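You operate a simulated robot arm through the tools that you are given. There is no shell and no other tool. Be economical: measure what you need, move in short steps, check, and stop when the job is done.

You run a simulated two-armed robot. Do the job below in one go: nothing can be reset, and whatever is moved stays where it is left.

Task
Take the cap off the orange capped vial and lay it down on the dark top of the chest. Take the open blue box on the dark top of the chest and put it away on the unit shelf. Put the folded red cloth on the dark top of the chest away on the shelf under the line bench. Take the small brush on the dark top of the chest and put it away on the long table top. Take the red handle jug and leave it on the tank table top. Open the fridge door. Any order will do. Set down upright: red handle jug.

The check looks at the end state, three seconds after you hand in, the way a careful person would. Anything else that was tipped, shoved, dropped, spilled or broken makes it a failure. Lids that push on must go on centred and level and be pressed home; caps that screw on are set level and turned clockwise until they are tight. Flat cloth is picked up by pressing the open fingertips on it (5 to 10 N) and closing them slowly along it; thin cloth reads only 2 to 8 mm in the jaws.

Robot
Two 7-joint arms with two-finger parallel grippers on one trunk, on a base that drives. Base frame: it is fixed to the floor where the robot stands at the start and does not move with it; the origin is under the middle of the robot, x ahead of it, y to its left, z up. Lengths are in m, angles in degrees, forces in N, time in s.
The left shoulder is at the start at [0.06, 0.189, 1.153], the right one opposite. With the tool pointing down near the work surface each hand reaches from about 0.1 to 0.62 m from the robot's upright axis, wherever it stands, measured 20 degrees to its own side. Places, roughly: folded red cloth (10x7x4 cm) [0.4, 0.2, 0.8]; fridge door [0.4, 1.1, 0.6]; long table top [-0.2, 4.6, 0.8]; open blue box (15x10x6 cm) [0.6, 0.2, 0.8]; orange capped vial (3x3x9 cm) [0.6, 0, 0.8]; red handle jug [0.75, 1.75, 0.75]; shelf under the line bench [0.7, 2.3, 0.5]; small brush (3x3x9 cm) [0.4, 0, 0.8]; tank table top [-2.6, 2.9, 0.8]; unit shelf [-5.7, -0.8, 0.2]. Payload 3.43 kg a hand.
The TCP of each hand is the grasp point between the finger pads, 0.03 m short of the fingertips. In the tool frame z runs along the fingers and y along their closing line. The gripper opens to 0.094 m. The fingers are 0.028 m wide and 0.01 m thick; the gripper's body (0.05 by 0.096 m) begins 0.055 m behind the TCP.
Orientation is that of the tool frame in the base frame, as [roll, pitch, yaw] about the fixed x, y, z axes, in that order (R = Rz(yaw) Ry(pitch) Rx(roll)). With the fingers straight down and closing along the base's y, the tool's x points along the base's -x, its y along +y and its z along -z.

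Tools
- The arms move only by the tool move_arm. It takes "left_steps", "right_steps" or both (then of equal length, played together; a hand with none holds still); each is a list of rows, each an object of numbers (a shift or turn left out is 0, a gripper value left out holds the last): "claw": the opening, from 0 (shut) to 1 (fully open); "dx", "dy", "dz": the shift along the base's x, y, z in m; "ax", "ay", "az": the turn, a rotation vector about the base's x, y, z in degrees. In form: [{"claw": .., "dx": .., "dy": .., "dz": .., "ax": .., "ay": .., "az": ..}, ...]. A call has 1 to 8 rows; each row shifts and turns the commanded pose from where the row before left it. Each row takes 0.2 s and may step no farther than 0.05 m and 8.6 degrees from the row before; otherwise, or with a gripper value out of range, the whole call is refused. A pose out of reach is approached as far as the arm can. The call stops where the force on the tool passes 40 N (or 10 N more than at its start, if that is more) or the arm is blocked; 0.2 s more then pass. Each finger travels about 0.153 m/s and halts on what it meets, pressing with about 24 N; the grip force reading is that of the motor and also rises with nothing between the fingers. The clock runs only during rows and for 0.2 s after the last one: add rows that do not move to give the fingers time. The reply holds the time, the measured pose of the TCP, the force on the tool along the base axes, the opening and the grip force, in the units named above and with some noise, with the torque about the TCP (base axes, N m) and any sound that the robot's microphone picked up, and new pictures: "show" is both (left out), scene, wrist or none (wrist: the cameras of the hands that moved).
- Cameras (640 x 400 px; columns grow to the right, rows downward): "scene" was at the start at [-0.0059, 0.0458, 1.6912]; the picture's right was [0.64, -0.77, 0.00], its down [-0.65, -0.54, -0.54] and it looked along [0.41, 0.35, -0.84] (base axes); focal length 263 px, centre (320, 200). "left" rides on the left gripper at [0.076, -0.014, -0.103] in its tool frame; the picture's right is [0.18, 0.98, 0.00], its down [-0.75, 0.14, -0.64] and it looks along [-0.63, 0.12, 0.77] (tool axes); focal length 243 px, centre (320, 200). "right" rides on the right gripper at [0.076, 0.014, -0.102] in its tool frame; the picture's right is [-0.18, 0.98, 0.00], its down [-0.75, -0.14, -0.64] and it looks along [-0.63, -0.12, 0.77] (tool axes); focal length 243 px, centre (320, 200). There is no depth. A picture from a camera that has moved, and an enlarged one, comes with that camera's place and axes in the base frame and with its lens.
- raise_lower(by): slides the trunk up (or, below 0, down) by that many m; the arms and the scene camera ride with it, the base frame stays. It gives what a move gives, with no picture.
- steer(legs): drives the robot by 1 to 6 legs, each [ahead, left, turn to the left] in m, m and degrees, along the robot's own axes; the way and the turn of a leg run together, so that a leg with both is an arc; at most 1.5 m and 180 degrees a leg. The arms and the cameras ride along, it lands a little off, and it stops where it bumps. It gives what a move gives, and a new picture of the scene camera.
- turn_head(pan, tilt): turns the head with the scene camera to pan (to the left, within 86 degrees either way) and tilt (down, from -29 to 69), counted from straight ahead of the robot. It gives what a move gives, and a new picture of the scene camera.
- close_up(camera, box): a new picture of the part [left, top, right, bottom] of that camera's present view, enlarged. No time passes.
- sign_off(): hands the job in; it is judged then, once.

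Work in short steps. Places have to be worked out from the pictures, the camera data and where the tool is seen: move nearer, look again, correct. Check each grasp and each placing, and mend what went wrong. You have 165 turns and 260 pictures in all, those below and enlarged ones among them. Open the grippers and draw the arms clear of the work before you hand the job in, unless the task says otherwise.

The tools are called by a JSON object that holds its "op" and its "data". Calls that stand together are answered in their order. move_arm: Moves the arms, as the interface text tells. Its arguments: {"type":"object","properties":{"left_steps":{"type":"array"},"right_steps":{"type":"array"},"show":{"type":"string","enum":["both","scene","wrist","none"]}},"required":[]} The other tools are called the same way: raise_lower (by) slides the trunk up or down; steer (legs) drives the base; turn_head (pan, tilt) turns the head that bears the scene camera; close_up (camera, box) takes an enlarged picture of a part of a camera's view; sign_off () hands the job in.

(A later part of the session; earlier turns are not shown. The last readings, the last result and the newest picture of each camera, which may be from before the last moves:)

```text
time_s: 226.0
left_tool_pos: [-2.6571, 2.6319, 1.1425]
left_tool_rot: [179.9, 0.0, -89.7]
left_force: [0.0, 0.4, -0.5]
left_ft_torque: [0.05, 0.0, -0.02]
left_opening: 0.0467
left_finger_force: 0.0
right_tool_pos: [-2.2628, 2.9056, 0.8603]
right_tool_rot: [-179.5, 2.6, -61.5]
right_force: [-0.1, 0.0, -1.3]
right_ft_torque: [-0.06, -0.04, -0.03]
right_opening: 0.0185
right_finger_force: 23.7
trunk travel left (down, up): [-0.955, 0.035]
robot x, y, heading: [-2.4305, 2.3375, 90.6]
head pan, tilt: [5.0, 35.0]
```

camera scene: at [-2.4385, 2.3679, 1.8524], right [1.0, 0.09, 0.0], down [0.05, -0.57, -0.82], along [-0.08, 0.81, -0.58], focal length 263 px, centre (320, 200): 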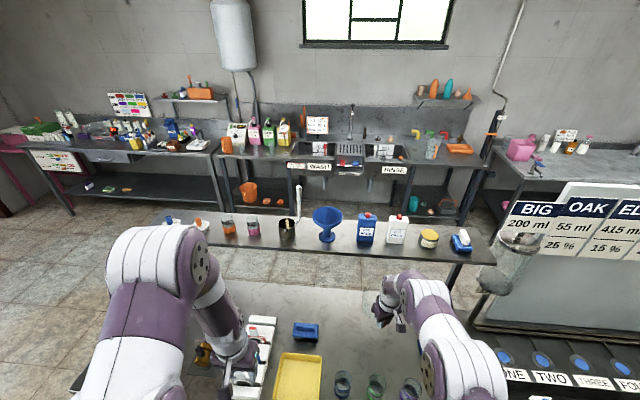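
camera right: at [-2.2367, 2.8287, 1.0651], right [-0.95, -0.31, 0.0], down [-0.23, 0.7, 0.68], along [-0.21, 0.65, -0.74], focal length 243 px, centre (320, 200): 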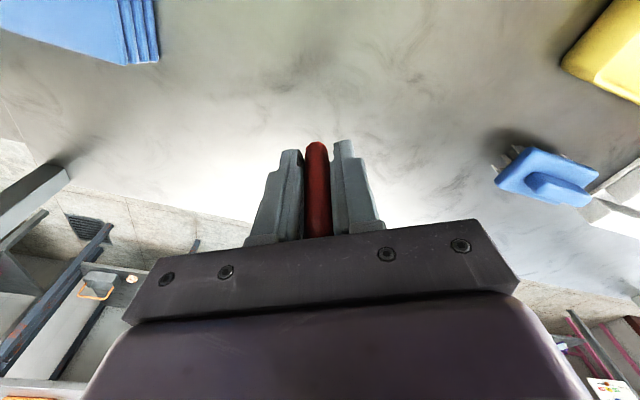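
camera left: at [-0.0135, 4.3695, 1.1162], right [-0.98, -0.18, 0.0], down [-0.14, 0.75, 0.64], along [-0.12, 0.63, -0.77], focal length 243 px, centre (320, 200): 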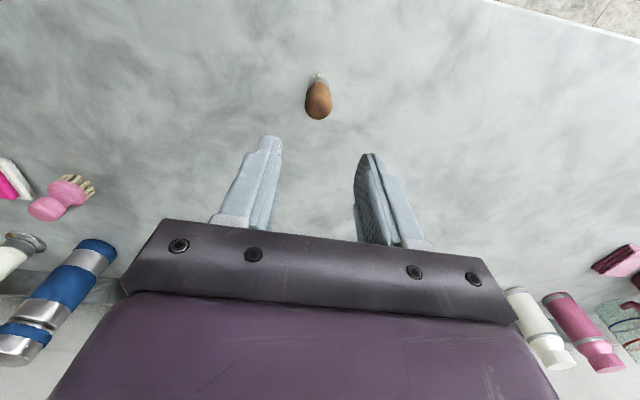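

{"op": "move_arm", "data": {"right_steps": [{"dz": -0.003}, {"dz": -0.003}, {"dz": -0.003}, {"dz": -0.003}], "show": "wrist"}}

```text
time_s: 227.2
left_tool_pos: [-2.6581, 2.6323, 1.1417]
left_tool_rot: [179.8, 0.0, -89.7]
left_force: [0.2, 0.2, 0.6]
left_ft_torque: [-0.02, 0.03, -0.02]
left_opening: 0.0472
left_finger_force: 0.0
right_tool_pos: [-2.2561, 2.9508, 0.9018]
right_tool_rot: [-176.9, 7.6, -61.9]
right_force: [-0.5, 0.1, -0.5]
right_ft_torque: [-0.03, -0.01, 0.05]
right_opening: 0.0184
right_finger_force: 24.1
right hand out of reach, approached as far as the arm can: row 3
trunk travel left (down, up): [-0.955, 0.035]
robot x, y, heading: [-2.4302, 2.335, 90.4]
head pan, tilt: [5.0, 35.0]
stopped in row 4 (right hand): the arm was blocked; the commanded pose is now the measured one
camera right: at [-2.2316, 2.8652, 0.994], right [-0.96, -0.29, -0.03], down [-0.22, 0.63, 0.74], along [-0.2, 0.72, -0.67], focal length 243 px, centre (320, 200)
```

right: 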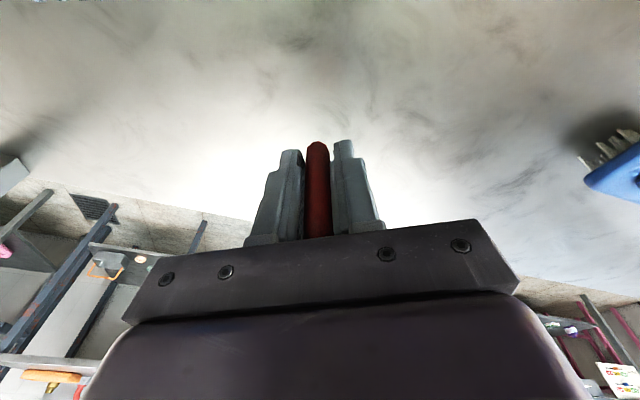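

The arm ran to its reach limit because the trunk is high. I re-level the hand, pull it back, then use the trunk to lower.

{"op": "move_arm", "data": {"right_steps": [{"dy": -0.015, "ax": -1.9, "dz": 0.003}, {"dy": -0.015, "ax": -1.9}, {"dy": -0.015, "ax": -1.8}], "show": "none"}}

{"op": "raise_lower", "data": {"by": -0.03}}

```text
time_s: 228.0
left_tool_pos: [-2.6568, 2.6314, 1.1423]
left_tool_rot: [179.9, 0.0, -89.7]
left_force: [0.0, -0.1, 0.1]
left_ft_torque: [0.0, 0.02, 0.0]
left_opening: 0.0468
left_finger_force: 0.1
right_tool_pos: [-2.2564, 2.9116, 0.8989]
right_tool_rot: [-179.7, 2.2, -61.9]
right_force: [-0.2, 0.1, -0.2]
right_ft_torque: [-0.06, -0.01, -0.01]
right_opening: 0.0185
right_finger_force: 24.0
right hand out of reach, approached as far as the arm can: row 1, 2
trunk travel left (down, up): [-0.955, 0.035]
robot x, y, heading: [-2.4349, 2.333, 90.4]
head pan, tilt: [5.0, 35.0]
```

```text
time_s: 228.7
left_tool_pos: [-2.6567, 2.6324, 1.1133]
left_tool_rot: [180.0, 0.0, -89.7]
left_force: [-0.5, 0.1, 0.2]
left_ft_torque: [0.03, 0.02, 0.01]
left_opening: 0.0469
left_finger_force: 0.1
right_tool_pos: [-2.2566, 2.9117, 0.8685]
right_tool_rot: [-179.8, 2.2, -62.0]
right_force: [0.2, 0.5, -1.3]
right_ft_torque: [-0.05, 0.04, 0.0]
right_opening: 0.0185
right_finger_force: 23.6
trunk travel left (down, up): [-0.925, 0.065]
robot x, y, heading: [-2.4288, 2.3337, 90.4]
head pan, tilt: [5.0, 35.0]
```

{"op": "raise_lower", "data": {"by": -0.015}}

{"op": "move_arm", "data": {"right_steps": [{"dz": -0.003}, {"dz": -0.003}, {"dz": -0.003}, {"dz": -0.003}, {"dz": -0.003}], "show": "none"}}

```text
time_s: 229.3
left_tool_pos: [-2.657, 2.6294, 1.0981]
left_tool_rot: [179.9, 0.1, -89.6]
left_force: [0.6, 0.2, 0.2]
left_ft_torque: [0.01, 0.0, -0.02]
left_opening: 0.0471
left_finger_force: 0.0
right_tool_pos: [-2.256, 2.9113, 0.8558]
right_tool_rot: [-179.6, 2.5, -62.0]
right_force: [4.1, -3.1, 20.1]
right_ft_torque: [0.5, 0.36, -0.08]
right_opening: 0.0185
right_finger_force: 24.4
trunk travel left (down, up): [-0.91, 0.08]
robot x, y, heading: [-2.431, 2.3369, 90.3]
head pan, tilt: [5.0, 35.0]
```

```text
time_s: 230.1
left_tool_pos: [-2.6567, 2.63, 1.0982]
left_tool_rot: [179.9, 0.3, -89.7]
left_force: [-0.6, -0.4, -0.6]
left_ft_torque: [-0.03, 0.03, 0.01]
left_opening: 0.0469
left_finger_force: 0.2
right_tool_pos: [-2.2563, 2.9151, 0.8519]
right_tool_rot: [-179.4, 2.9, -62.1]
right_force: [3.0, -8.2, 28.5]
right_ft_torque: [0.6, 0.42, 0.03]
right_opening: 0.0185
right_finger_force: 23.7
trunk travel left (down, up): [-0.91, 0.08]
robot x, y, heading: [-2.4291, 2.3363, 90.0]
head pan, tilt: [5.0, 35.0]
stopped in row 3 (right hand): the force on the tool passed its limit (the readings are from after the stop); the commanded pose is now the measured one
```

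Contact with the table. I unload slightly and open the jaws.

{"op": "move_arm", "data": {"right_steps": [{"dz": 0.003}, {"claw": 0.4}, {}, {}]}}

{"op": "close_up", "data": {"camera": "scene", "box": [320, 250, 480, 350]}}

```text
time_s: 231.1
left_tool_pos: [-2.6572, 2.6307, 1.0981]
left_tool_rot: [179.9, 0.3, -89.8]
left_force: [-0.3, 0.5, 0.1]
left_ft_torque: [0.0, -0.01, 0.0]
left_opening: 0.047
left_finger_force: 0.1
right_tool_pos: [-2.2565, 2.9123, 0.8519]
right_tool_rot: [-179.5, 2.6, -62.1]
right_force: [1.2, -0.4, 11.5]
right_ft_torque: [0.41, 0.17, -0.07]
right_opening: 0.0375
right_finger_force: 0.1
trunk travel left (down, up): [-0.91, 0.08]
robot x, y, heading: [-2.4283, 2.332, 90.7]
head pan, tilt: [5.0, 35.0]
camera scene: at [-2.4386, 2.3615, 1.8074], right [1.0, 0.09, 0.0], down [0.05, -0.57, -0.82], along [-0.08, 0.82, -0.57], focal length 263 px, centre (320, 200)
camera right: at [-2.2323, 2.8361, 0.9522], right [-0.95, -0.3, 0.0], down [-0.22, 0.7, 0.68], along [-0.2, 0.65, -0.74], focal length 243 px, centre (320, 200)
```

scene: 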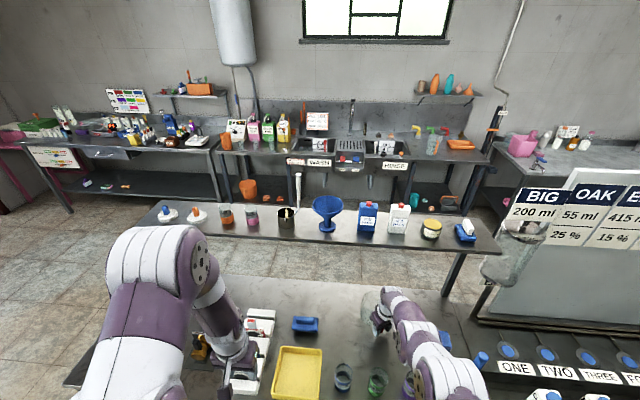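
right: 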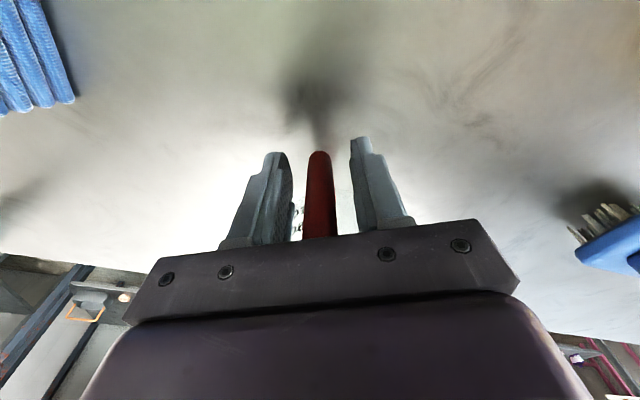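

```text
4.00 times, centred on (400, 300) of scene
camera zoom: at [-2.4386, 2.3615, 1.8074], right [1.0, 0.09, 0.0], down [0.05, -0.57, -0.82], along [-0.08, 0.82, -0.57], focal length 1051 px, centre (0, -200)
```

zoom: 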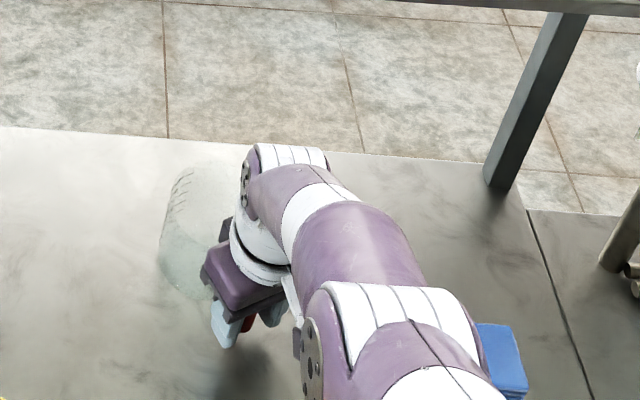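

Released. I lift straight up and check the jug.

{"op": "move_arm", "data": {"right_steps": [{"dz": 0.02}, {"dz": 0.04}, {"dz": 0.05}, {"dz": 0.05}, {"dy": -0.05}, {"dy": -0.05}]}}

{"op": "close_up", "data": {"camera": "scene", "box": [300, 250, 460, 350]}}

```text
time_s: 232.5
left_tool_pos: [-2.657, 2.6306, 1.0978]
left_tool_rot: [179.9, 0.1, -89.7]
left_force: [0.3, -0.3, 0.3]
left_ft_torque: [0.0, 0.01, 0.04]
left_opening: 0.0473
left_finger_force: 0.1
right_tool_pos: [-2.2525, 2.8142, 1.0142]
right_tool_rot: [-179.6, 2.7, -62.0]
right_force: [0.8, 0.4, -0.6]
right_ft_torque: [0.03, -0.01, 0.03]
right_opening: 0.0376
right_finger_force: 0.0
trunk travel left (down, up): [-0.91, 0.08]
robot x, y, heading: [-2.4317, 2.3328, 90.4]
head pan, tilt: [5.0, 35.0]
camera scene: at [-2.4382, 2.3611, 1.8074], right [1.0, 0.09, 0.0], down [0.05, -0.57, -0.82], along [-0.08, 0.82, -0.57], focal length 263 px, centre (320, 200)
camera right: at [-2.2274, 2.7367, 1.1135], right [-0.95, -0.3, 0.0], down [-0.22, 0.7, 0.68], along [-0.2, 0.65, -0.73], focal length 243 px, centre (320, 200)
```

scene: 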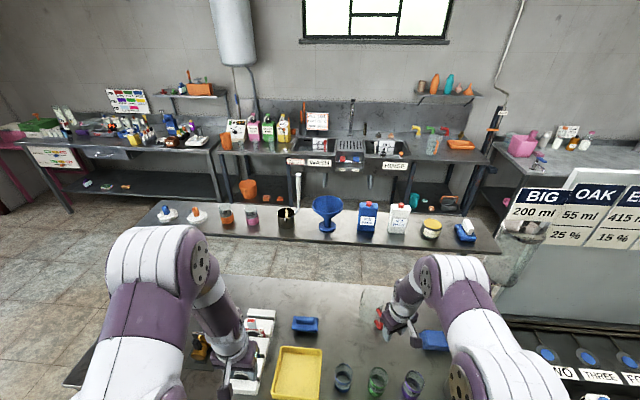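
right: 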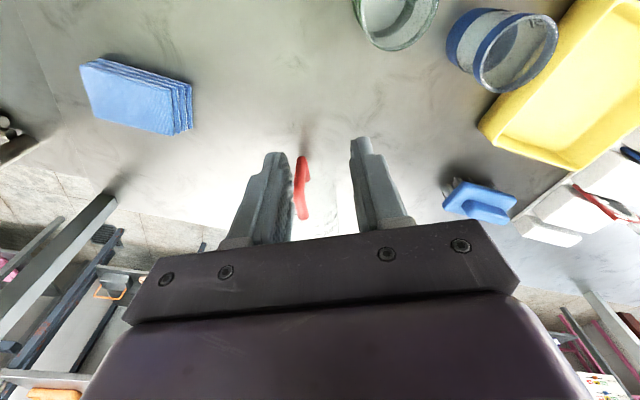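

```text
4.00 times, centred on (380, 300) of scene
camera zoom: at [-2.4382, 2.3611, 1.8074], right [1.0, 0.09, 0.0], down [0.05, -0.57, -0.82], along [-0.08, 0.82, -0.57], focal length 1051 px, centre (80, -200)
```

zoom: 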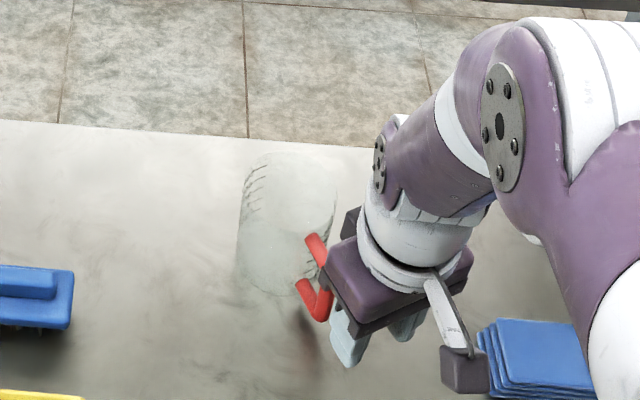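

Jug stands upright on the tank table. Next the fridge door: I back off, turn east and drive toward the fridge.

{"op": "steer", "data": {"legs": [[-0.5, 0, 0], [0, 0, -90.4], [1.0, 0, 0], [0.85, -0.3, 0]]}}

{"op": "turn_head", "data": {"pan": -15, "tilt": 30}}

```text
time_s: 248.5
left_tool_pos: [-0.2561, 1.7637, 1.0977]
left_tool_rot: [180.0, 0.0, 179.7]
left_force: [0.3, 0.1, 0.7]
left_ft_torque: [0.02, 0.01, -0.01]
left_opening: 0.047
left_finger_force: 0.0
right_tool_pos: [-0.078, 1.3573, 1.0134]
right_tool_rot: [-179.6, 2.7, -152.7]
right_force: [-0.5, 0.1, 0.3]
right_ft_torque: [-0.03, 0.02, -0.02]
right_opening: 0.0373
right_finger_force: 0.1
trunk travel left (down, up): [-0.91, 0.08]
robot x, y, heading: [-0.5577, 1.5396, -0.2]
head pan, tilt: [5.0, 35.0]
camera scene: at [-0.528, 1.5506, 1.8074], right [0.08, -1.0, 0.0], down [-0.57, -0.05, -0.82], along [0.82, 0.07, -0.57], focal length 263 px, centre (320, 200)
```

scene: 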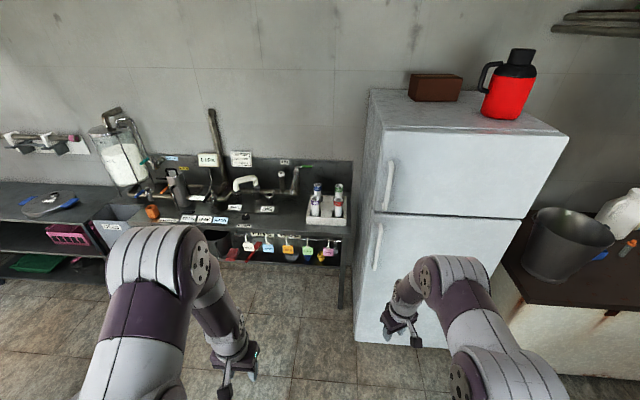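

```text
time_s: 249.3
left_tool_pos: [-0.2559, 1.7649, 1.097]
left_tool_rot: [179.9, 0.2, 179.7]
left_force: [-0.3, 0.1, -0.3]
left_ft_torque: [-0.01, 0.02, 0.0]
left_opening: 0.0469
left_finger_force: 0.1
right_tool_pos: [-0.0782, 1.3576, 1.0127]
right_tool_rot: [-179.7, 2.6, -152.7]
right_force: [-0.4, 0.8, 0.6]
right_ft_torque: [0.0, -0.02, 0.03]
right_opening: 0.0378
right_finger_force: 0.1
trunk travel left (down, up): [-0.91, 0.08]
robot x, y, heading: [-0.5576, 1.5419, -0.3]
head pan, tilt: [-15.0, 30.0]
camera scene: at [-0.5274, 1.5192, 1.8151], right [-0.26, -0.96, 0.0], down [-0.48, 0.13, -0.87], along [0.84, -0.23, -0.5], focal length 263 px, centre (320, 200)
```

scene: 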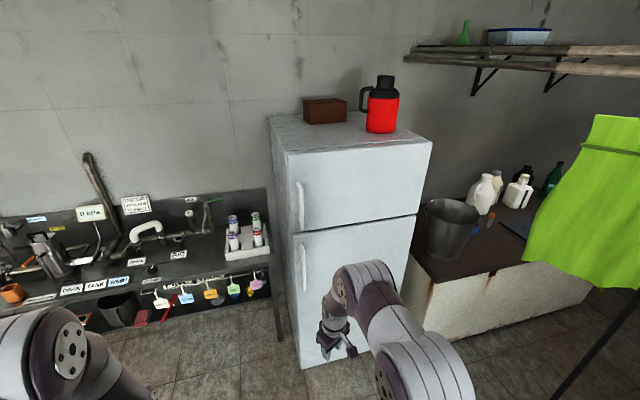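

The lower handle is at about (0.34, 1.36), z 0.80–1.10. I lower the trunk a bit and bring the right hand to a horizontal forward-pointing pose.

{"op": "raise_lower", "data": {"by": -0.15}}

{"op": "move_arm", "data": {"right_steps": [{"az": -7, "dx": 0.03, "dz": 0.02, "claw": 0.7}, {"az": -7, "dx": 0.03, "dz": 0.02}, {"az": -7, "dx": 0.03, "dz": 0.02}, {"az": -6.5, "dx": 0.03, "dz": 0.02}, {"ay": -8, "dx": 0.01}, {"ay": -8, "dx": 0.01}, {"ay": -8, "dx": 0.01}, {"ay": -8, "dx": 0.01}], "show": "none"}}

{"op": "move_arm", "data": {"right_steps": [{"ay": -8}, {"ay": -8}, {"ay": -8}, {"ay": -8}, {"ay": -8}, {"ay": -8}, {"ay": -8}, {"ay": -4}]}}

```text
time_s: 251.0
left_tool_pos: [-0.2545, 1.7644, 0.9474]
left_tool_rot: [179.9, 0.1, 179.7]
left_force: [0.3, 0.5, 0.3]
left_ft_torque: [-0.02, 0.02, 0.0]
left_opening: 0.0468
left_finger_force: 0.1
right_tool_pos: [-0.0785, 1.3579, 0.8635]
right_tool_rot: [-179.5, 2.6, -152.8]
right_force: [-1.1, 0.4, -0.7]
right_ft_torque: [-0.03, 0.0, 0.01]
right_opening: 0.0375
right_finger_force: 0.1
trunk travel left (down, up): [-0.76, 0.23]
robot x, y, heading: [-0.5534, 1.5423, -0.5]
head pan, tilt: [-15.0, 30.0]
```

```text
time_s: 252.8
left_tool_pos: [-0.2561, 1.7641, 0.9481]
left_tool_rot: [179.9, 0.1, 179.7]
left_force: [-0.8, 0.7, -0.1]
left_ft_torque: [-0.01, 0.01, -0.01]
left_opening: 0.047
left_finger_force: 0.0
right_tool_pos: [0.0821, 1.3554, 0.9429]
right_tool_rot: [-179.7, 34.7, 179.7]
right_force: [0.3, -0.3, -0.3]
right_ft_torque: [0.0, 0.0, 0.0]
right_opening: 0.0657
right_finger_force: 0.1
trunk travel left (down, up): [-0.76, 0.23]
robot x, y, heading: [-0.5555, 1.5429, -0.3]
head pan, tilt: [-15.0, 30.0]
```

```text
time_s: 254.6
left_tool_pos: [-0.2552, 1.7637, 0.948]
left_tool_rot: [179.9, 0.1, 179.7]
left_force: [0.0, 0.6, 0.4]
left_ft_torque: [0.0, -0.03, -0.05]
left_opening: 0.0471
left_finger_force: 0.0
right_tool_pos: [0.0823, 1.3678, 0.9413]
right_tool_rot: [140.7, 89.4, 143.0]
right_force: [0.1, 0.1, 0.3]
right_ft_torque: [0.01, 0.01, -0.01]
right_opening: 0.0657
right_finger_force: 0.2
right hand out of reach, approached as far as the arm can: row 3
trunk travel left (down, up): [-0.76, 0.23]
robot x, y, heading: [-0.5576, 1.5449, -0.4]
head pan, tilt: [-15.0, 30.0]
camera scene: at [-0.5275, 1.5192, 1.6652], right [-0.26, -0.96, 0.0], down [-0.48, 0.13, -0.87], along [0.84, -0.23, -0.5], focal length 263 px, centre (320, 200)
camera right: at [-0.0212, 1.3799, 0.8665], right [-0.04, 0.98, 0.19], down [-0.63, -0.17, 0.76], along [0.78, -0.09, 0.62], focal length 243 px, centre (320, 200)
```

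scene: 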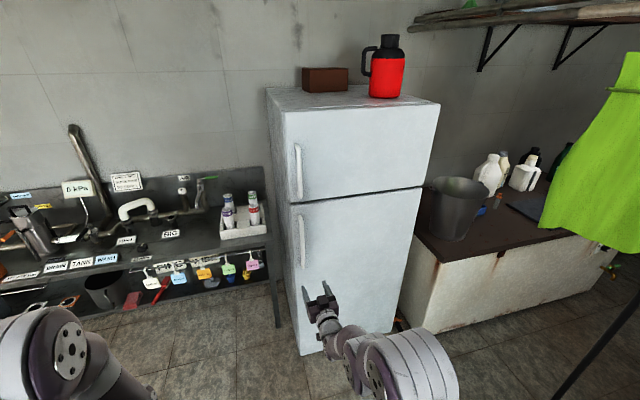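
right: 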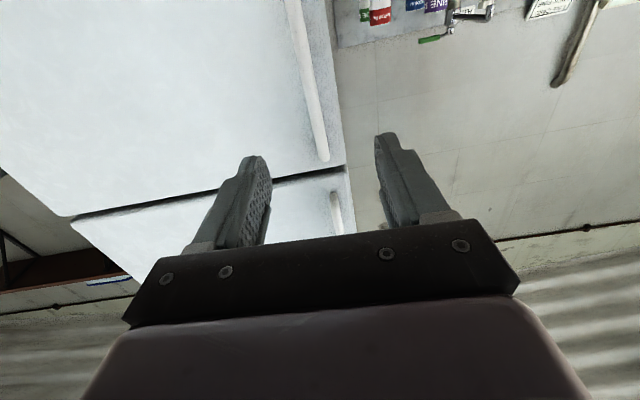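

Handle bar at y≈1.36. I drive 0.18 ahead, then centre the jaws and look again.

{"op": "steer", "data": {"legs": [[0.18, 0, 0.4]]}}

{"op": "close_up", "data": {"camera": "right", "box": [0, 0, 640, 400]}}

```text
time_s: 256.1
left_tool_pos: [-0.077, 1.7649, 0.9474]
left_tool_rot: [179.8, 0.2, 179.9]
left_force: [0.0, -0.3, -0.8]
left_ft_torque: [0.01, 0.03, 0.01]
left_opening: 0.047
left_finger_force: 0.1
right_tool_pos: [0.2632, 1.3698, 0.941]
right_tool_rot: [145.9, 89.5, 148.5]
right_force: [0.4, -0.1, -0.6]
right_ft_torque: [-0.02, -0.02, 0.01]
right_opening: 0.0658
right_finger_force: 0.0
trunk travel left (down, up): [-0.76, 0.23]
robot x, y, heading: [-0.3793, 1.5433, 0.1]
head pan, tilt: [-15.0, 30.0]
camera scene: at [-0.3472, 1.519, 1.6652], right [-0.26, -0.97, 0.0], down [-0.48, 0.13, -0.87], along [0.84, -0.22, -0.5], focal length 263 px, centre (320, 200)
```

scene: 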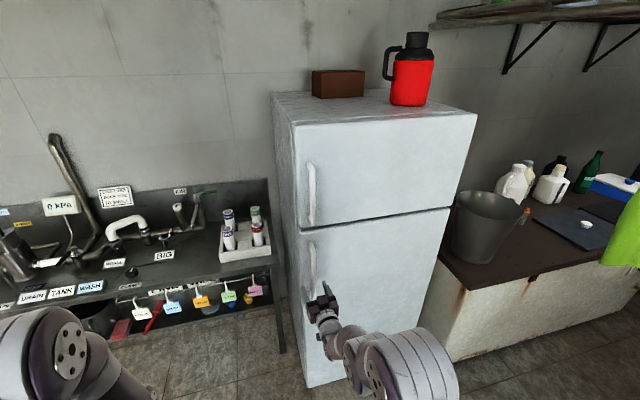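

```text
1.00 times, centred on (320, 200) of right
camera zoom: at [0.1598, 1.3824, 0.8666], right [-0.04, 0.98, 0.19], down [-0.63, -0.17, 0.76], along [0.78, -0.09, 0.62], focal length 243 px, centre (320, 200)
```

zoom: 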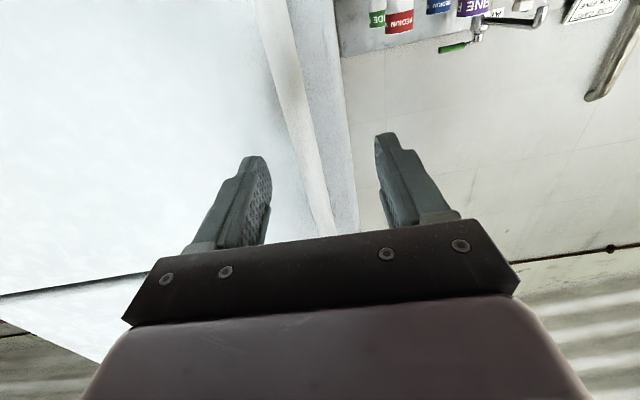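

The bar is between the fingers. I shift 12 mm toward it and advance.

{"op": "move_arm", "data": {"right_steps": [{"dy": -0.012}, {"dx": 0.03}, {"dx": 0.03}, {"dx": 0.015}, {}], "show": "both"}}

{"op": "close_up", "data": {"camera": "scene", "box": [270, 230, 400, 350]}}

```text
time_s: 257.4
left_tool_pos: [-0.0769, 1.7643, 0.9474]
left_tool_rot: [179.9, 0.1, 179.9]
left_force: [0.2, 0.2, 0.3]
left_ft_torque: [0.04, 0.0, 0.01]
left_opening: 0.0467
left_finger_force: 0.0
right_tool_pos: [0.3375, 1.3591, 0.9387]
right_tool_rot: [146.5, 89.4, 149.0]
right_force: [-0.1, -0.3, -0.1]
right_ft_torque: [-0.01, 0.0, 0.0]
right_opening: 0.0659
right_finger_force: 0.0
trunk travel left (down, up): [-0.76, 0.23]
robot x, y, heading: [-0.379, 1.5372, 0.3]
head pan, tilt: [-15.0, 30.0]
camera scene: at [-0.3472, 1.5191, 1.6651], right [-0.26, -0.97, 0.0], down [-0.48, 0.13, -0.87], along [0.84, -0.22, -0.5], focal length 263 px, centre (320, 200)
camera right: at [0.234, 1.3711, 0.8645], right [-0.04, 0.98, 0.19], down [-0.63, -0.17, 0.76], along [0.78, -0.09, 0.62], focal length 243 px, centre (320, 200)
```

scene: 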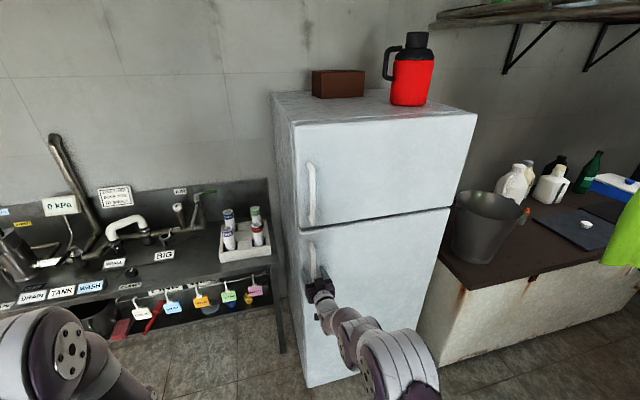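
right: 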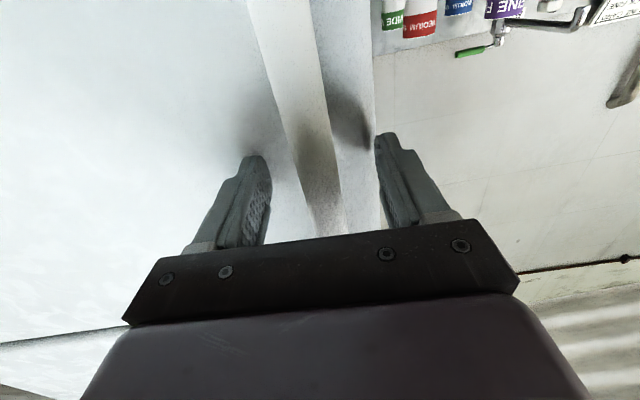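

```text
3.33 times, centred on (335, 290) of scene
camera zoom: at [-0.3472, 1.5191, 1.6651], right [-0.26, -0.97, 0.0], down [-0.48, 0.13, -0.87], along [0.84, -0.22, -0.5], focal length 876 px, centre (270, -100)
```

zoom: 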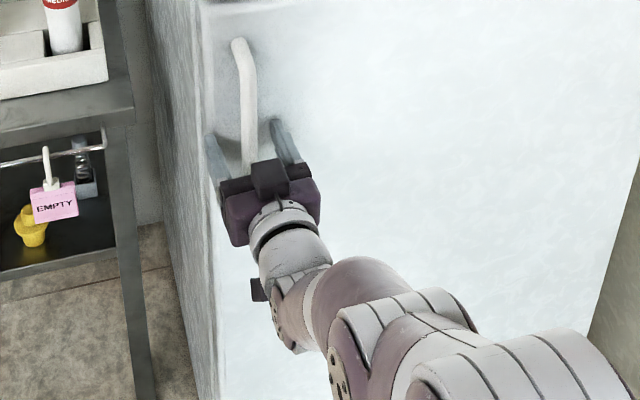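

The bar is between the fingers; I go 12 mm further and close.

{"op": "move_arm", "data": {"right_steps": [{"dx": 0.012}, {"claw": 0}, {}, {}], "show": "wrist"}}

```text
time_s: 257.9
left_tool_pos: [-0.0841, 1.7657, 0.9492]
left_tool_rot: [179.9, 0.5, 179.8]
left_force: [0.0, 0.5, 0.6]
left_ft_torque: [0.02, 0.03, -0.02]
left_opening: 0.047
left_finger_force: 0.0
right_tool_pos: [0.3405, 1.3492, 0.9393]
right_tool_rot: [136.2, 89.0, 137.8]
right_force: [-30.8, -4.0, 11.7]
right_ft_torque: [0.15, -0.4, -1.8]
right_opening: 0.0444
right_finger_force: 23.7
trunk travel left (down, up): [-0.76, 0.23]
robot x, y, heading: [-0.3779, 1.5418, -0.4]
head pan, tilt: [-15.0, 30.0]
stopped in row 2 (right hand): the force on the tool passed its limit (the readings are from after the stop); the commanded pose is now the measured one
camera right: at [0.2361, 1.3645, 0.865], right [-0.03, 0.98, 0.2], down [-0.63, -0.17, 0.76], along [0.78, -0.1, 0.62], focal length 243 px, centre (320, 200)
```

right: 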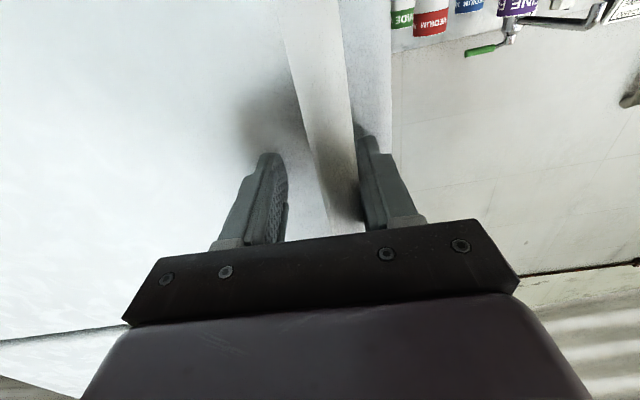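

Fingertips touched the door. I back off 8 mm, re-centre and finish closing.

{"op": "move_arm", "data": {"right_steps": [{"dx": -0.008, "claw": 0.6}, {"dx": -0.004, "dy": 0.012}, {"claw": 0}, {}, {}, {}], "show": "wrist"}}

```text
time_s: 259.3
left_tool_pos: [-0.0776, 1.762, 0.947]
left_tool_rot: [179.7, 0.0, 179.8]
left_force: [0.1, -0.7, -0.7]
left_ft_torque: [0.01, 0.01, 0.02]
left_opening: 0.047
left_finger_force: 0.0
right_tool_pos: [0.3332, 1.3613, 0.9346]
right_tool_rot: [144.1, 88.7, 145.9]
right_force: [2.5, -18.3, 1.9]
right_ft_torque: [-1.03, 0.31, 0.08]
right_opening: 0.0222
right_finger_force: 45.2
trunk travel left (down, up): [-0.76, 0.23]
robot x, y, heading: [-0.378, 1.5404, -0.2]
head pan, tilt: [-15.0, 30.0]
camera right: at [0.23, 1.3753, 0.8605], right [-0.03, 0.98, 0.2], down [-0.62, -0.17, 0.76], along [0.78, -0.1, 0.62], focal length 243 px, centre (320, 200)
```

right: 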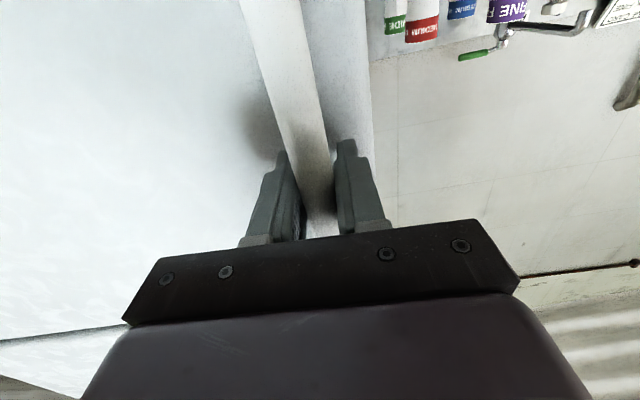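

Bar gripped (22 mm). I pull gently along the door's arc, 2.5° per row.

{"op": "move_arm", "data": {"right_steps": [{"dx": -0.012, "dy": -0.002, "az": 1.2}, {"dx": -0.023, "dy": -0.004, "az": 2.5}, {"dx": -0.023, "dy": -0.005, "az": 2.5}, {"dx": -0.023, "dy": -0.006, "az": 2.5}]}}

```text
time_s: 260.3
left_tool_pos: [-0.0796, 1.7635, 0.9488]
left_tool_rot: [179.8, 0.1, 179.9]
left_force: [0.1, 0.2, 0.2]
left_ft_torque: [0.0, 0.01, -0.01]
left_opening: 0.0471
left_finger_force: 0.1
right_tool_pos: [0.2519, 1.3484, 0.9344]
right_tool_rot: [148.5, 88.7, 158.9]
right_force: [0.4, -9.3, 4.6]
right_ft_torque: [-1.21, 0.18, 0.02]
right_opening: 0.0221
right_finger_force: 45.1
trunk travel left (down, up): [-0.76, 0.23]
robot x, y, heading: [-0.3791, 1.5412, -0.1]
head pan, tilt: [-15.0, 30.0]
camera scene: at [-0.3497, 1.5161, 1.6651], right [-0.26, -0.97, 0.0], down [-0.48, 0.13, -0.87], along [0.84, -0.22, -0.5], focal length 263 px, centre (320, 200)
camera right: at [0.1475, 1.3444, 0.8605], right [-0.18, 0.96, 0.2], down [-0.59, -0.26, 0.76], along [0.79, 0.02, 0.61], focal length 243 px, centre (320, 200)
```

scene: 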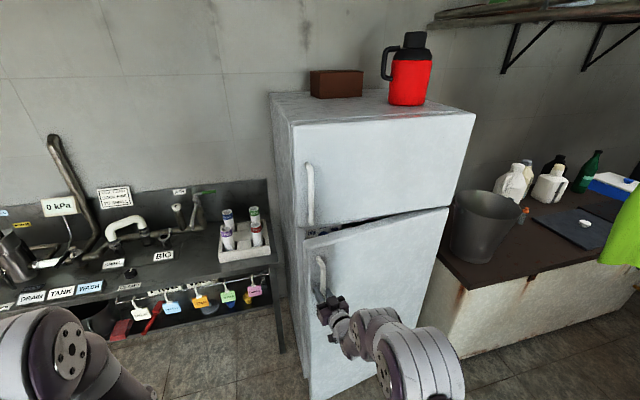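
right: 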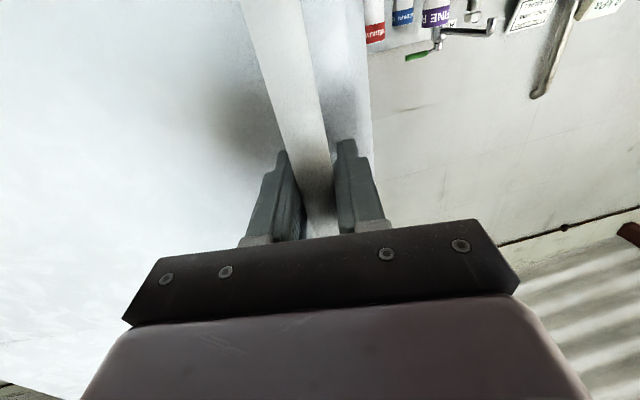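

Door opens freely (~9°). I continue along the arc.

{"op": "move_arm", "data": {"right_steps": [{"dx": -0.0441, "dy": -0.0155, "az": 5}, {"dx": -0.0426, "dy": -0.0194, "az": 5}, {"dx": -0.0407, "dy": -0.023, "az": 5}, {"dx": -0.0386, "dy": -0.0265, "az": 5}, {"dx": -0.0362, "dy": -0.0298, "az": 5}], "show": "scene"}}

```text
time_s: 261.1
left_tool_pos: [-0.0803, 1.7659, 0.9486]
left_tool_rot: [179.9, 0.1, 179.9]
left_force: [-0.3, 0.7, 1.3]
left_ft_torque: [0.03, 0.0, 0.03]
left_opening: 0.0468
left_finger_force: 0.1
right_tool_pos: [0.1182, 1.2951, 0.9348]
right_tool_rot: [144.2, 88.2, 170.7]
right_force: [-6.9, 11.3, -0.3]
right_ft_torque: [-1.03, -0.37, 0.06]
right_opening: 0.0221
right_finger_force: 44.2
trunk travel left (down, up): [-0.76, 0.23]
robot x, y, heading: [-0.3786, 1.545, 0.1]
head pan, tilt: [-15.0, 30.0]
stopped in row 4 (right hand): the force on the tool passed its limit (the readings are from after the stop); the commanded pose is now the measured one
camera scene: at [-0.3527, 1.5189, 1.6656], right [-0.26, -0.97, 0.0], down [-0.48, 0.13, -0.87], along [0.84, -0.22, -0.5], focal length 263 px, centre (320, 200)
```

scene: 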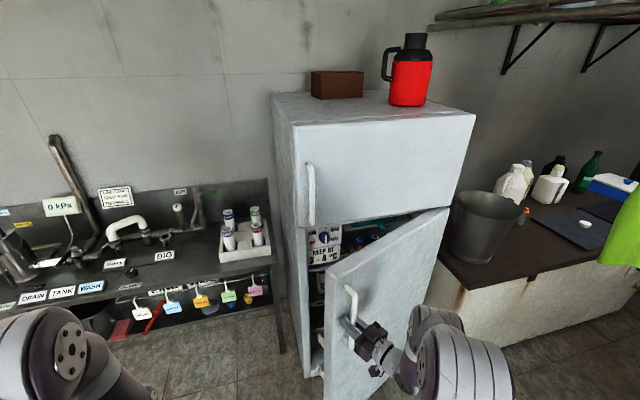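

~25° open. I refit the hinge (≈(0.37, 0.85), r≈0.51) and continue with smaller steps.

{"op": "move_arm", "data": {"right_steps": [{"dx": -0.0188, "dy": -0.0113, "az": 2.5}, {"dx": -0.0182, "dy": -0.0123, "az": 2.5}, {"dx": -0.018, "dy": -0.0133, "az": 2.5}, {"dx": -0.0174, "dy": -0.0141, "az": 2.5}, {"dx": -0.0168, "dy": -0.0145, "az": 2.5}, {"dx": -0.0162, "dy": -0.0151, "az": 2.5}, {"dx": -0.0155, "dy": -0.0162, "az": 2.5}, {"dx": -0.0147, "dy": -0.0168, "az": 2.5}], "show": "scene"}}

```text
time_s: 262.4
left_tool_pos: [-0.0813, 1.7665, 0.9501]
left_tool_rot: [-179.9, 0.2, 180.0]
left_force: [0.1, -0.1, -0.1]
left_ft_torque: [0.03, -0.01, -0.02]
left_opening: 0.0469
left_finger_force: 0.1
right_tool_pos: [0.0288, 1.2328, 0.9337]
right_tool_rot: [137.9, 88.2, 177.0]
right_force: [-8.9, 10.8, 6.7]
right_ft_torque: [-0.21, -1.41, 0.16]
right_opening: 0.0226
right_finger_force: 45.1
trunk travel left (down, up): [-0.76, 0.23]
robot x, y, heading: [-0.379, 1.5411, -0.2]
head pan, tilt: [-15.0, 30.0]
stopped in row 6 (right hand): the force on the tool passed its limit (the readings are from after the stop); the commanded pose is now the measured one
camera scene: at [-0.3527, 1.5218, 1.6657], right [-0.26, -0.97, 0.0], down [-0.48, 0.13, -0.87], along [0.84, -0.23, -0.5], focal length 263 px, centre (320, 200)
```

scene: 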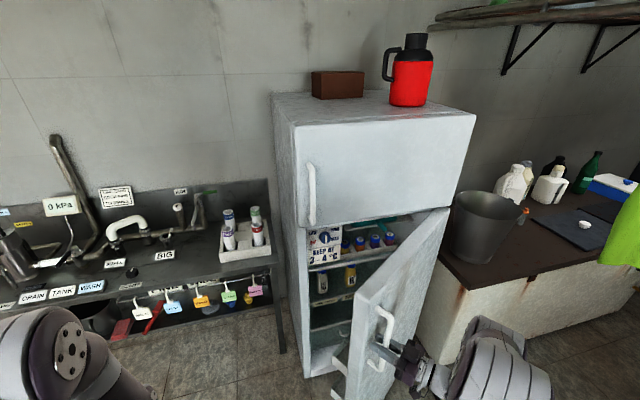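

About 37° open. I continue the arc with the updated radius.

{"op": "move_arm", "data": {"right_steps": [{"dx": -0.0172, "dy": -0.017, "az": 2}, {"dx": -0.0165, "dy": -0.0177, "az": 2}, {"dx": -0.0157, "dy": -0.0185, "az": 2}, {"dx": -0.0148, "dy": -0.0191, "az": 2}, {"dx": -0.014, "dy": -0.0197, "az": 2}, {"dx": -0.013, "dy": -0.0203, "az": 2}], "show": "scene"}}

```text
time_s: 263.2
left_tool_pos: [-0.0805, 1.767, 0.9482]
left_tool_rot: [179.9, 0.3, 179.9]
left_force: [0.1, 0.5, -0.5]
left_ft_torque: [-0.01, 0.04, -0.02]
left_opening: 0.0473
left_finger_force: 0.1
right_tool_pos: [-0.0251, 1.1826, 0.9334]
right_tool_rot: [125.5, 88.2, 170.8]
right_force: [-14.5, 12.1, 13.0]
right_ft_torque: [0.09, -1.45, 0.02]
right_opening: 0.023
right_finger_force: 44.9
trunk travel left (down, up): [-0.76, 0.23]
robot x, y, heading: [-0.3769, 1.5413, -0.3]
head pan, tilt: [-15.0, 30.0]
stopped in row 4 (right hand): the force on the tool passed its limit (the readings are from after the stop); the commanded pose is now the measured one
camera scene: at [-0.3545, 1.5229, 1.6656], right [-0.26, -0.97, 0.0], down [-0.48, 0.13, -0.87], along [0.84, -0.23, -0.5], focal length 263 px, centre (320, 200)
```

scene: 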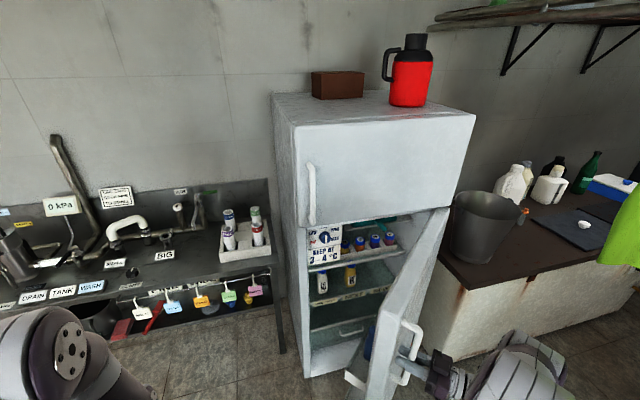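

{"op": "move_arm", "data": {"right_steps": [{"dx": -0.0154, "dy": -0.018, "az": 2.5}, {"dx": -0.0147, "dy": -0.0186, "az": 2.5}, {"dx": -0.0139, "dy": -0.0192, "az": 2.5}, {"dx": -0.013, "dy": -0.0198, "az": 2.5}, {"dx": -0.012, "dy": -0.0203, "az": 2.5}, {"dx": -0.011, "dy": -0.0208, "az": 2.5}], "show": "scene"}}

```text
time_s: 263.7
left_tool_pos: [-0.0825, 1.7677, 0.9487]
left_tool_rot: [-179.9, 0.3, 179.8]
left_force: [0.5, 0.5, -0.7]
left_ft_torque: [-0.04, 0.0, 0.03]
left_opening: 0.0468
left_finger_force: 0.0
right_tool_pos: [-0.0473, 1.1577, 0.9341]
right_tool_rot: [117.1, 88.3, 166.2]
right_force: [-16.7, 12.6, 21.0]
right_ft_torque: [0.15, -1.41, -0.02]
right_opening: 0.023
right_finger_force: 44.7
trunk travel left (down, up): [-0.76, 0.23]
robot x, y, heading: [-0.3765, 1.5437, -0.0]
head pan, tilt: [-15.0, 30.0]
stopped in row 2 (right hand): the force on the tool passed its limit (the readings are from after the stop); the commanded pose is now the measured one
camera scene: at [-0.3559, 1.5233, 1.6656], right [-0.26, -0.97, 0.0], down [-0.48, 0.13, -0.87], along [0.84, -0.23, -0.5], focal length 263 px, centre (320, 200)
```

scene: 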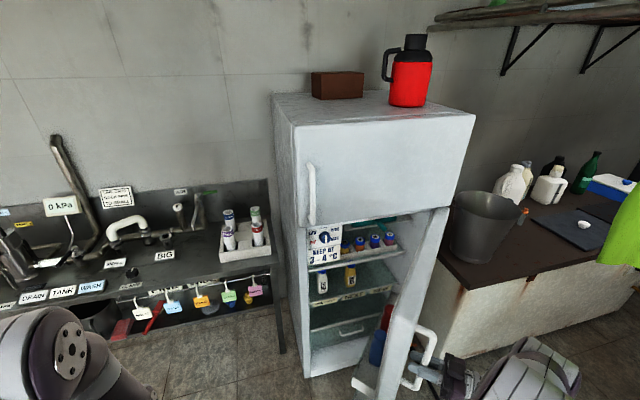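

I relax the outward/upward strain slightly and continue.

{"op": "move_arm", "data": {"right_steps": [{"dx": -0.006, "dy": 0.004, "dz": 0.006}, {"dx": -0.0165, "dy": -0.0155, "dz": 0.001, "az": 2.5}, {"dx": -0.016, "dy": -0.016, "dz": 0.001, "az": 2.5}, {"dx": -0.0152, "dy": -0.0168, "dz": 0.001, "az": 2.5}, {"dx": -0.0144, "dy": -0.0175, "dz": 0.001, "az": 2.5}, {"dx": -0.0135, "dy": -0.018, "dz": 0.001, "az": 2.5}], "show": "scene"}}

```text
time_s: 264.6
left_tool_pos: [-0.0765, 1.7643, 0.947]
left_tool_rot: [179.7, -0.1, -180.0]
left_force: [0.4, 0.1, 0.0]
left_ft_torque: [0.01, -0.03, 0.0]
left_opening: 0.0469
left_finger_force: 0.0
right_tool_pos: [-0.0767, 1.1177, 0.9354]
right_tool_rot: [148.5, 87.7, -157.7]
right_force: [19.7, -15.0, -19.2]
right_ft_torque: [-1.13, -0.34, -0.03]
right_opening: 0.0227
right_finger_force: 44.9
trunk travel left (down, up): [-0.76, 0.23]
robot x, y, heading: [-0.3792, 1.5415, 0.0]
head pan, tilt: [-15.0, 30.0]
stopped in row 4 (right hand): the force on the tool passed its limit (the readings are from after the stop); the commanded pose is now the measured one
camera scene: at [-0.3449, 1.5145, 1.6645], right [-0.26, -0.97, 0.0], down [-0.49, 0.13, -0.86], along [0.84, -0.22, -0.5], focal length 263 px, centre (320, 200)
```

scene: 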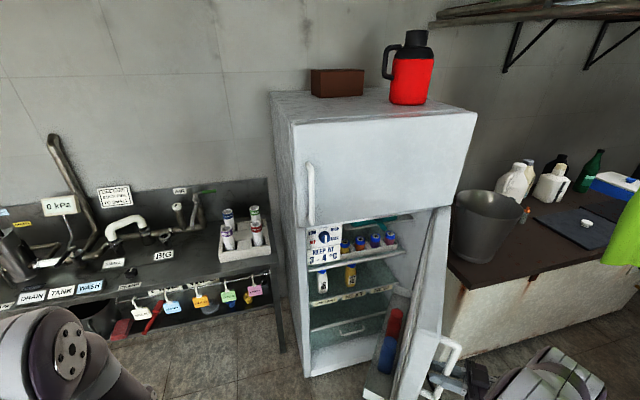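

~57° open. A few more degrees.

{"op": "move_arm", "data": {"right_steps": [{"dx": 0.003, "dy": -0.003, "dz": -0.004}, {"dx": -0.0125, "dy": -0.021, "az": 2.5}, {"dx": -0.0116, "dy": -0.0215, "az": 2.5}, {"dx": -0.0106, "dy": -0.022, "az": 2.5}, {"dx": -0.0096, "dy": -0.0224, "az": 2.5}], "show": "scene"}}

```text
time_s: 265.8
left_tool_pos: [-0.073, 1.7644, 0.9467]
left_tool_rot: [179.8, -0.2, 180.0]
left_force: [0.1, 0.7, -0.2]
left_ft_torque: [0.02, 0.05, -0.03]
left_opening: 0.0468
left_finger_force: 0.0
right_tool_pos: [-0.1187, 1.0467, 0.9344]
right_tool_rot: [139.4, 87.8, -156.7]
right_force: [36.0, -17.3, 12.1]
right_ft_torque: [0.65, -1.43, 0.35]
right_opening: 0.0226
right_finger_force: 45.1
right hand out of reach, approached as far as the arm can: row 5
trunk travel left (down, up): [-0.76, 0.23]
robot x, y, heading: [-0.3757, 1.5414, -0.1]
head pan, tilt: [-15.0, 30.0]
camera scene: at [-0.3401, 1.5166, 1.6652], right [-0.26, -0.97, 0.0], down [-0.49, 0.13, -0.86], along [0.83, -0.22, -0.5], focal length 263 px, centre (320, 200)
```

scene: 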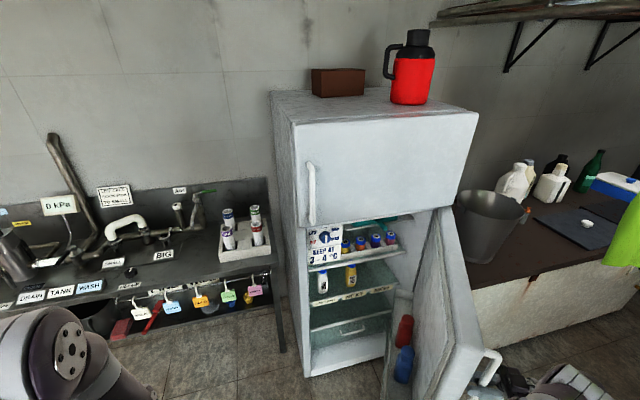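

About 62° open – clearly open. I release the handle, back the hand off along its axis and drive back clear of the door.

{"op": "move_arm", "data": {"right_steps": [{"claw": 0.8}, {}, {}, {"dx": -0.012, "dy": -0.024}, {"dx": -0.018, "dy": -0.035}, {"dx": -0.02, "dy": -0.03}], "show": "wrist"}}

```text
time_s: 267.2
left_tool_pos: [-0.077, 1.7655, 0.9485]
left_tool_rot: [179.9, 0.0, 179.9]
left_force: [0.7, 0.4, 0.5]
left_ft_torque: [0.0, 0.01, 0.0]
left_opening: 0.0471
left_finger_force: 0.0
right_tool_pos: [-0.1515, 1.0466, 0.9388]
right_tool_rot: [141.3, 87.7, -154.6]
right_force: [4.9, -3.5, 0.5]
right_ft_torque: [0.0, -0.17, -0.06]
right_opening: 0.0788
right_finger_force: 2.8
right hand out of reach, approached as far as the arm can: row 4, 5, 6
trunk travel left (down, up): [-0.76, 0.23]
robot x, y, heading: [-0.3749, 1.5455, 0.2]
head pan, tilt: [-15.0, 30.0]
camera right: at [-0.2128, 0.9613, 0.8663], right [-0.88, 0.43, 0.21], down [-0.13, -0.63, 0.77], along [0.46, 0.65, 0.61], focal length 243 px, centre (320, 200)
```

right: 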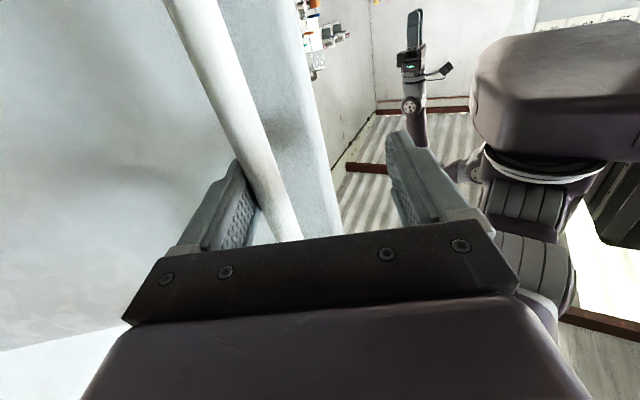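

The arm is at its limit; I move the base back along the hand's axis instead.

{"op": "steer", "data": {"legs": [[-0.05, -0.1, 0], [-0.25, 0, 0]]}}

```text
time_s: 268.6
left_tool_pos: [-0.1274, 1.6653, 0.9474]
left_tool_rot: [179.8, -0.1, -179.8]
left_force: [-0.5, 0.4, -0.2]
left_ft_torque: [0.05, -0.02, -0.02]
left_opening: 0.0471
left_finger_force: 0.0
right_tool_pos: [-0.1961, 0.9435, 0.9369]
right_tool_rot: [153.5, 87.8, -142.6]
right_force: [21.3, -6.2, -7.7]
right_ft_torque: [-0.21, 0.05, -0.14]
right_opening: 0.0879
right_finger_force: 10.8
trunk travel left (down, up): [-0.76, 0.23]
robot x, y, heading: [-0.425, 1.4406, 0.3]
head pan, tilt: [-15.0, 30.0]
stopped in leg 1: the force on the tool passed its limit (the readings are from after the stop); the commanded pose is now the measured one
camera scene: at [-0.3942, 1.4162, 1.665], right [-0.25, -0.97, 0.0], down [-0.49, 0.13, -0.86], along [0.84, -0.22, -0.5], focal length 263 px, centre (320, 200)
```

scene: 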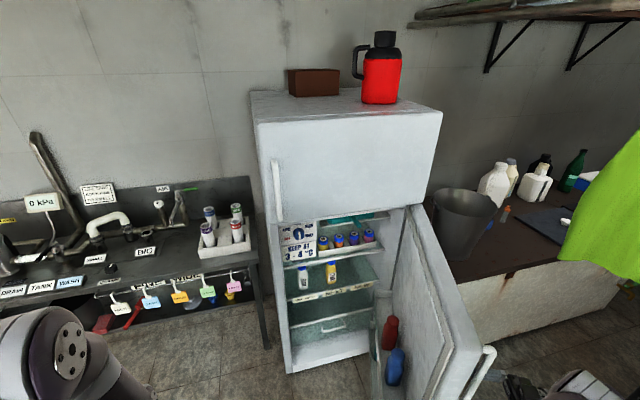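

{"op": "close_up", "data": {"camera": "right", "box": [0, 0, 640, 400]}}

```text
1.00 times, centred on (320, 200) of right
camera zoom: at [-0.2557, 0.8587, 0.8661], right [-0.88, 0.44, 0.2], down [-0.13, -0.62, 0.77], along [0.46, 0.65, 0.6], focal length 243 px, centre (320, 200)
```

zoom: 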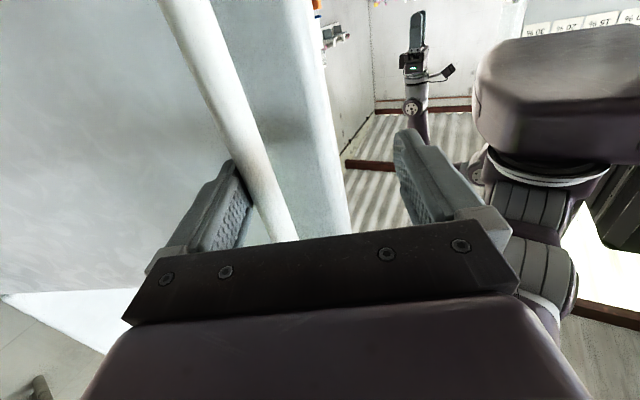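

The finger on the hinge side rubs on the bar. I open fully, ease the hand toward +x, then strafe the base to slide off.

{"op": "move_arm", "data": {"right_steps": [{"claw": 1.0, "dx": 0.01, "dy": -0.004}, {"dx": 0.008, "dy": -0.004}, {"dx": 0.006}], "show": "wrist"}}

```text
time_s: 269.4
left_tool_pos: [-0.1288, 1.6656, 0.9473]
left_tool_rot: [180.0, 0.1, -180.0]
left_force: [-0.9, 0.1, 0.3]
left_ft_torque: [0.01, -0.04, 0.0]
left_opening: 0.0469
left_finger_force: 0.1
right_tool_pos: [-0.1773, 0.9454, 0.9401]
right_tool_rot: [153.7, 88.0, -142.3]
right_force: [0.4, -0.2, 0.6]
right_ft_torque: [0.0, 0.0, -0.03]
right_opening: 0.0942
right_finger_force: 0.1
right hand out of reach, approached as far as the arm can: row 2
trunk travel left (down, up): [-0.76, 0.23]
robot x, y, heading: [-0.4251, 1.4407, 0.4]
head pan, tilt: [-15.0, 30.0]
camera right: at [-0.2368, 0.8605, 0.8693], right [-0.88, 0.44, 0.2], down [-0.13, -0.62, 0.77], along [0.46, 0.65, 0.6], focal length 243 px, centre (320, 200)
```

right: 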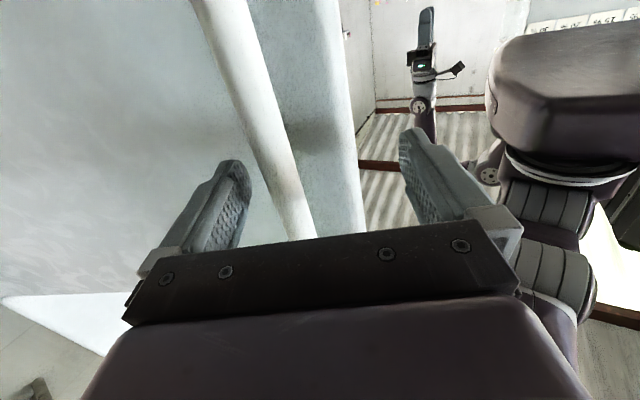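

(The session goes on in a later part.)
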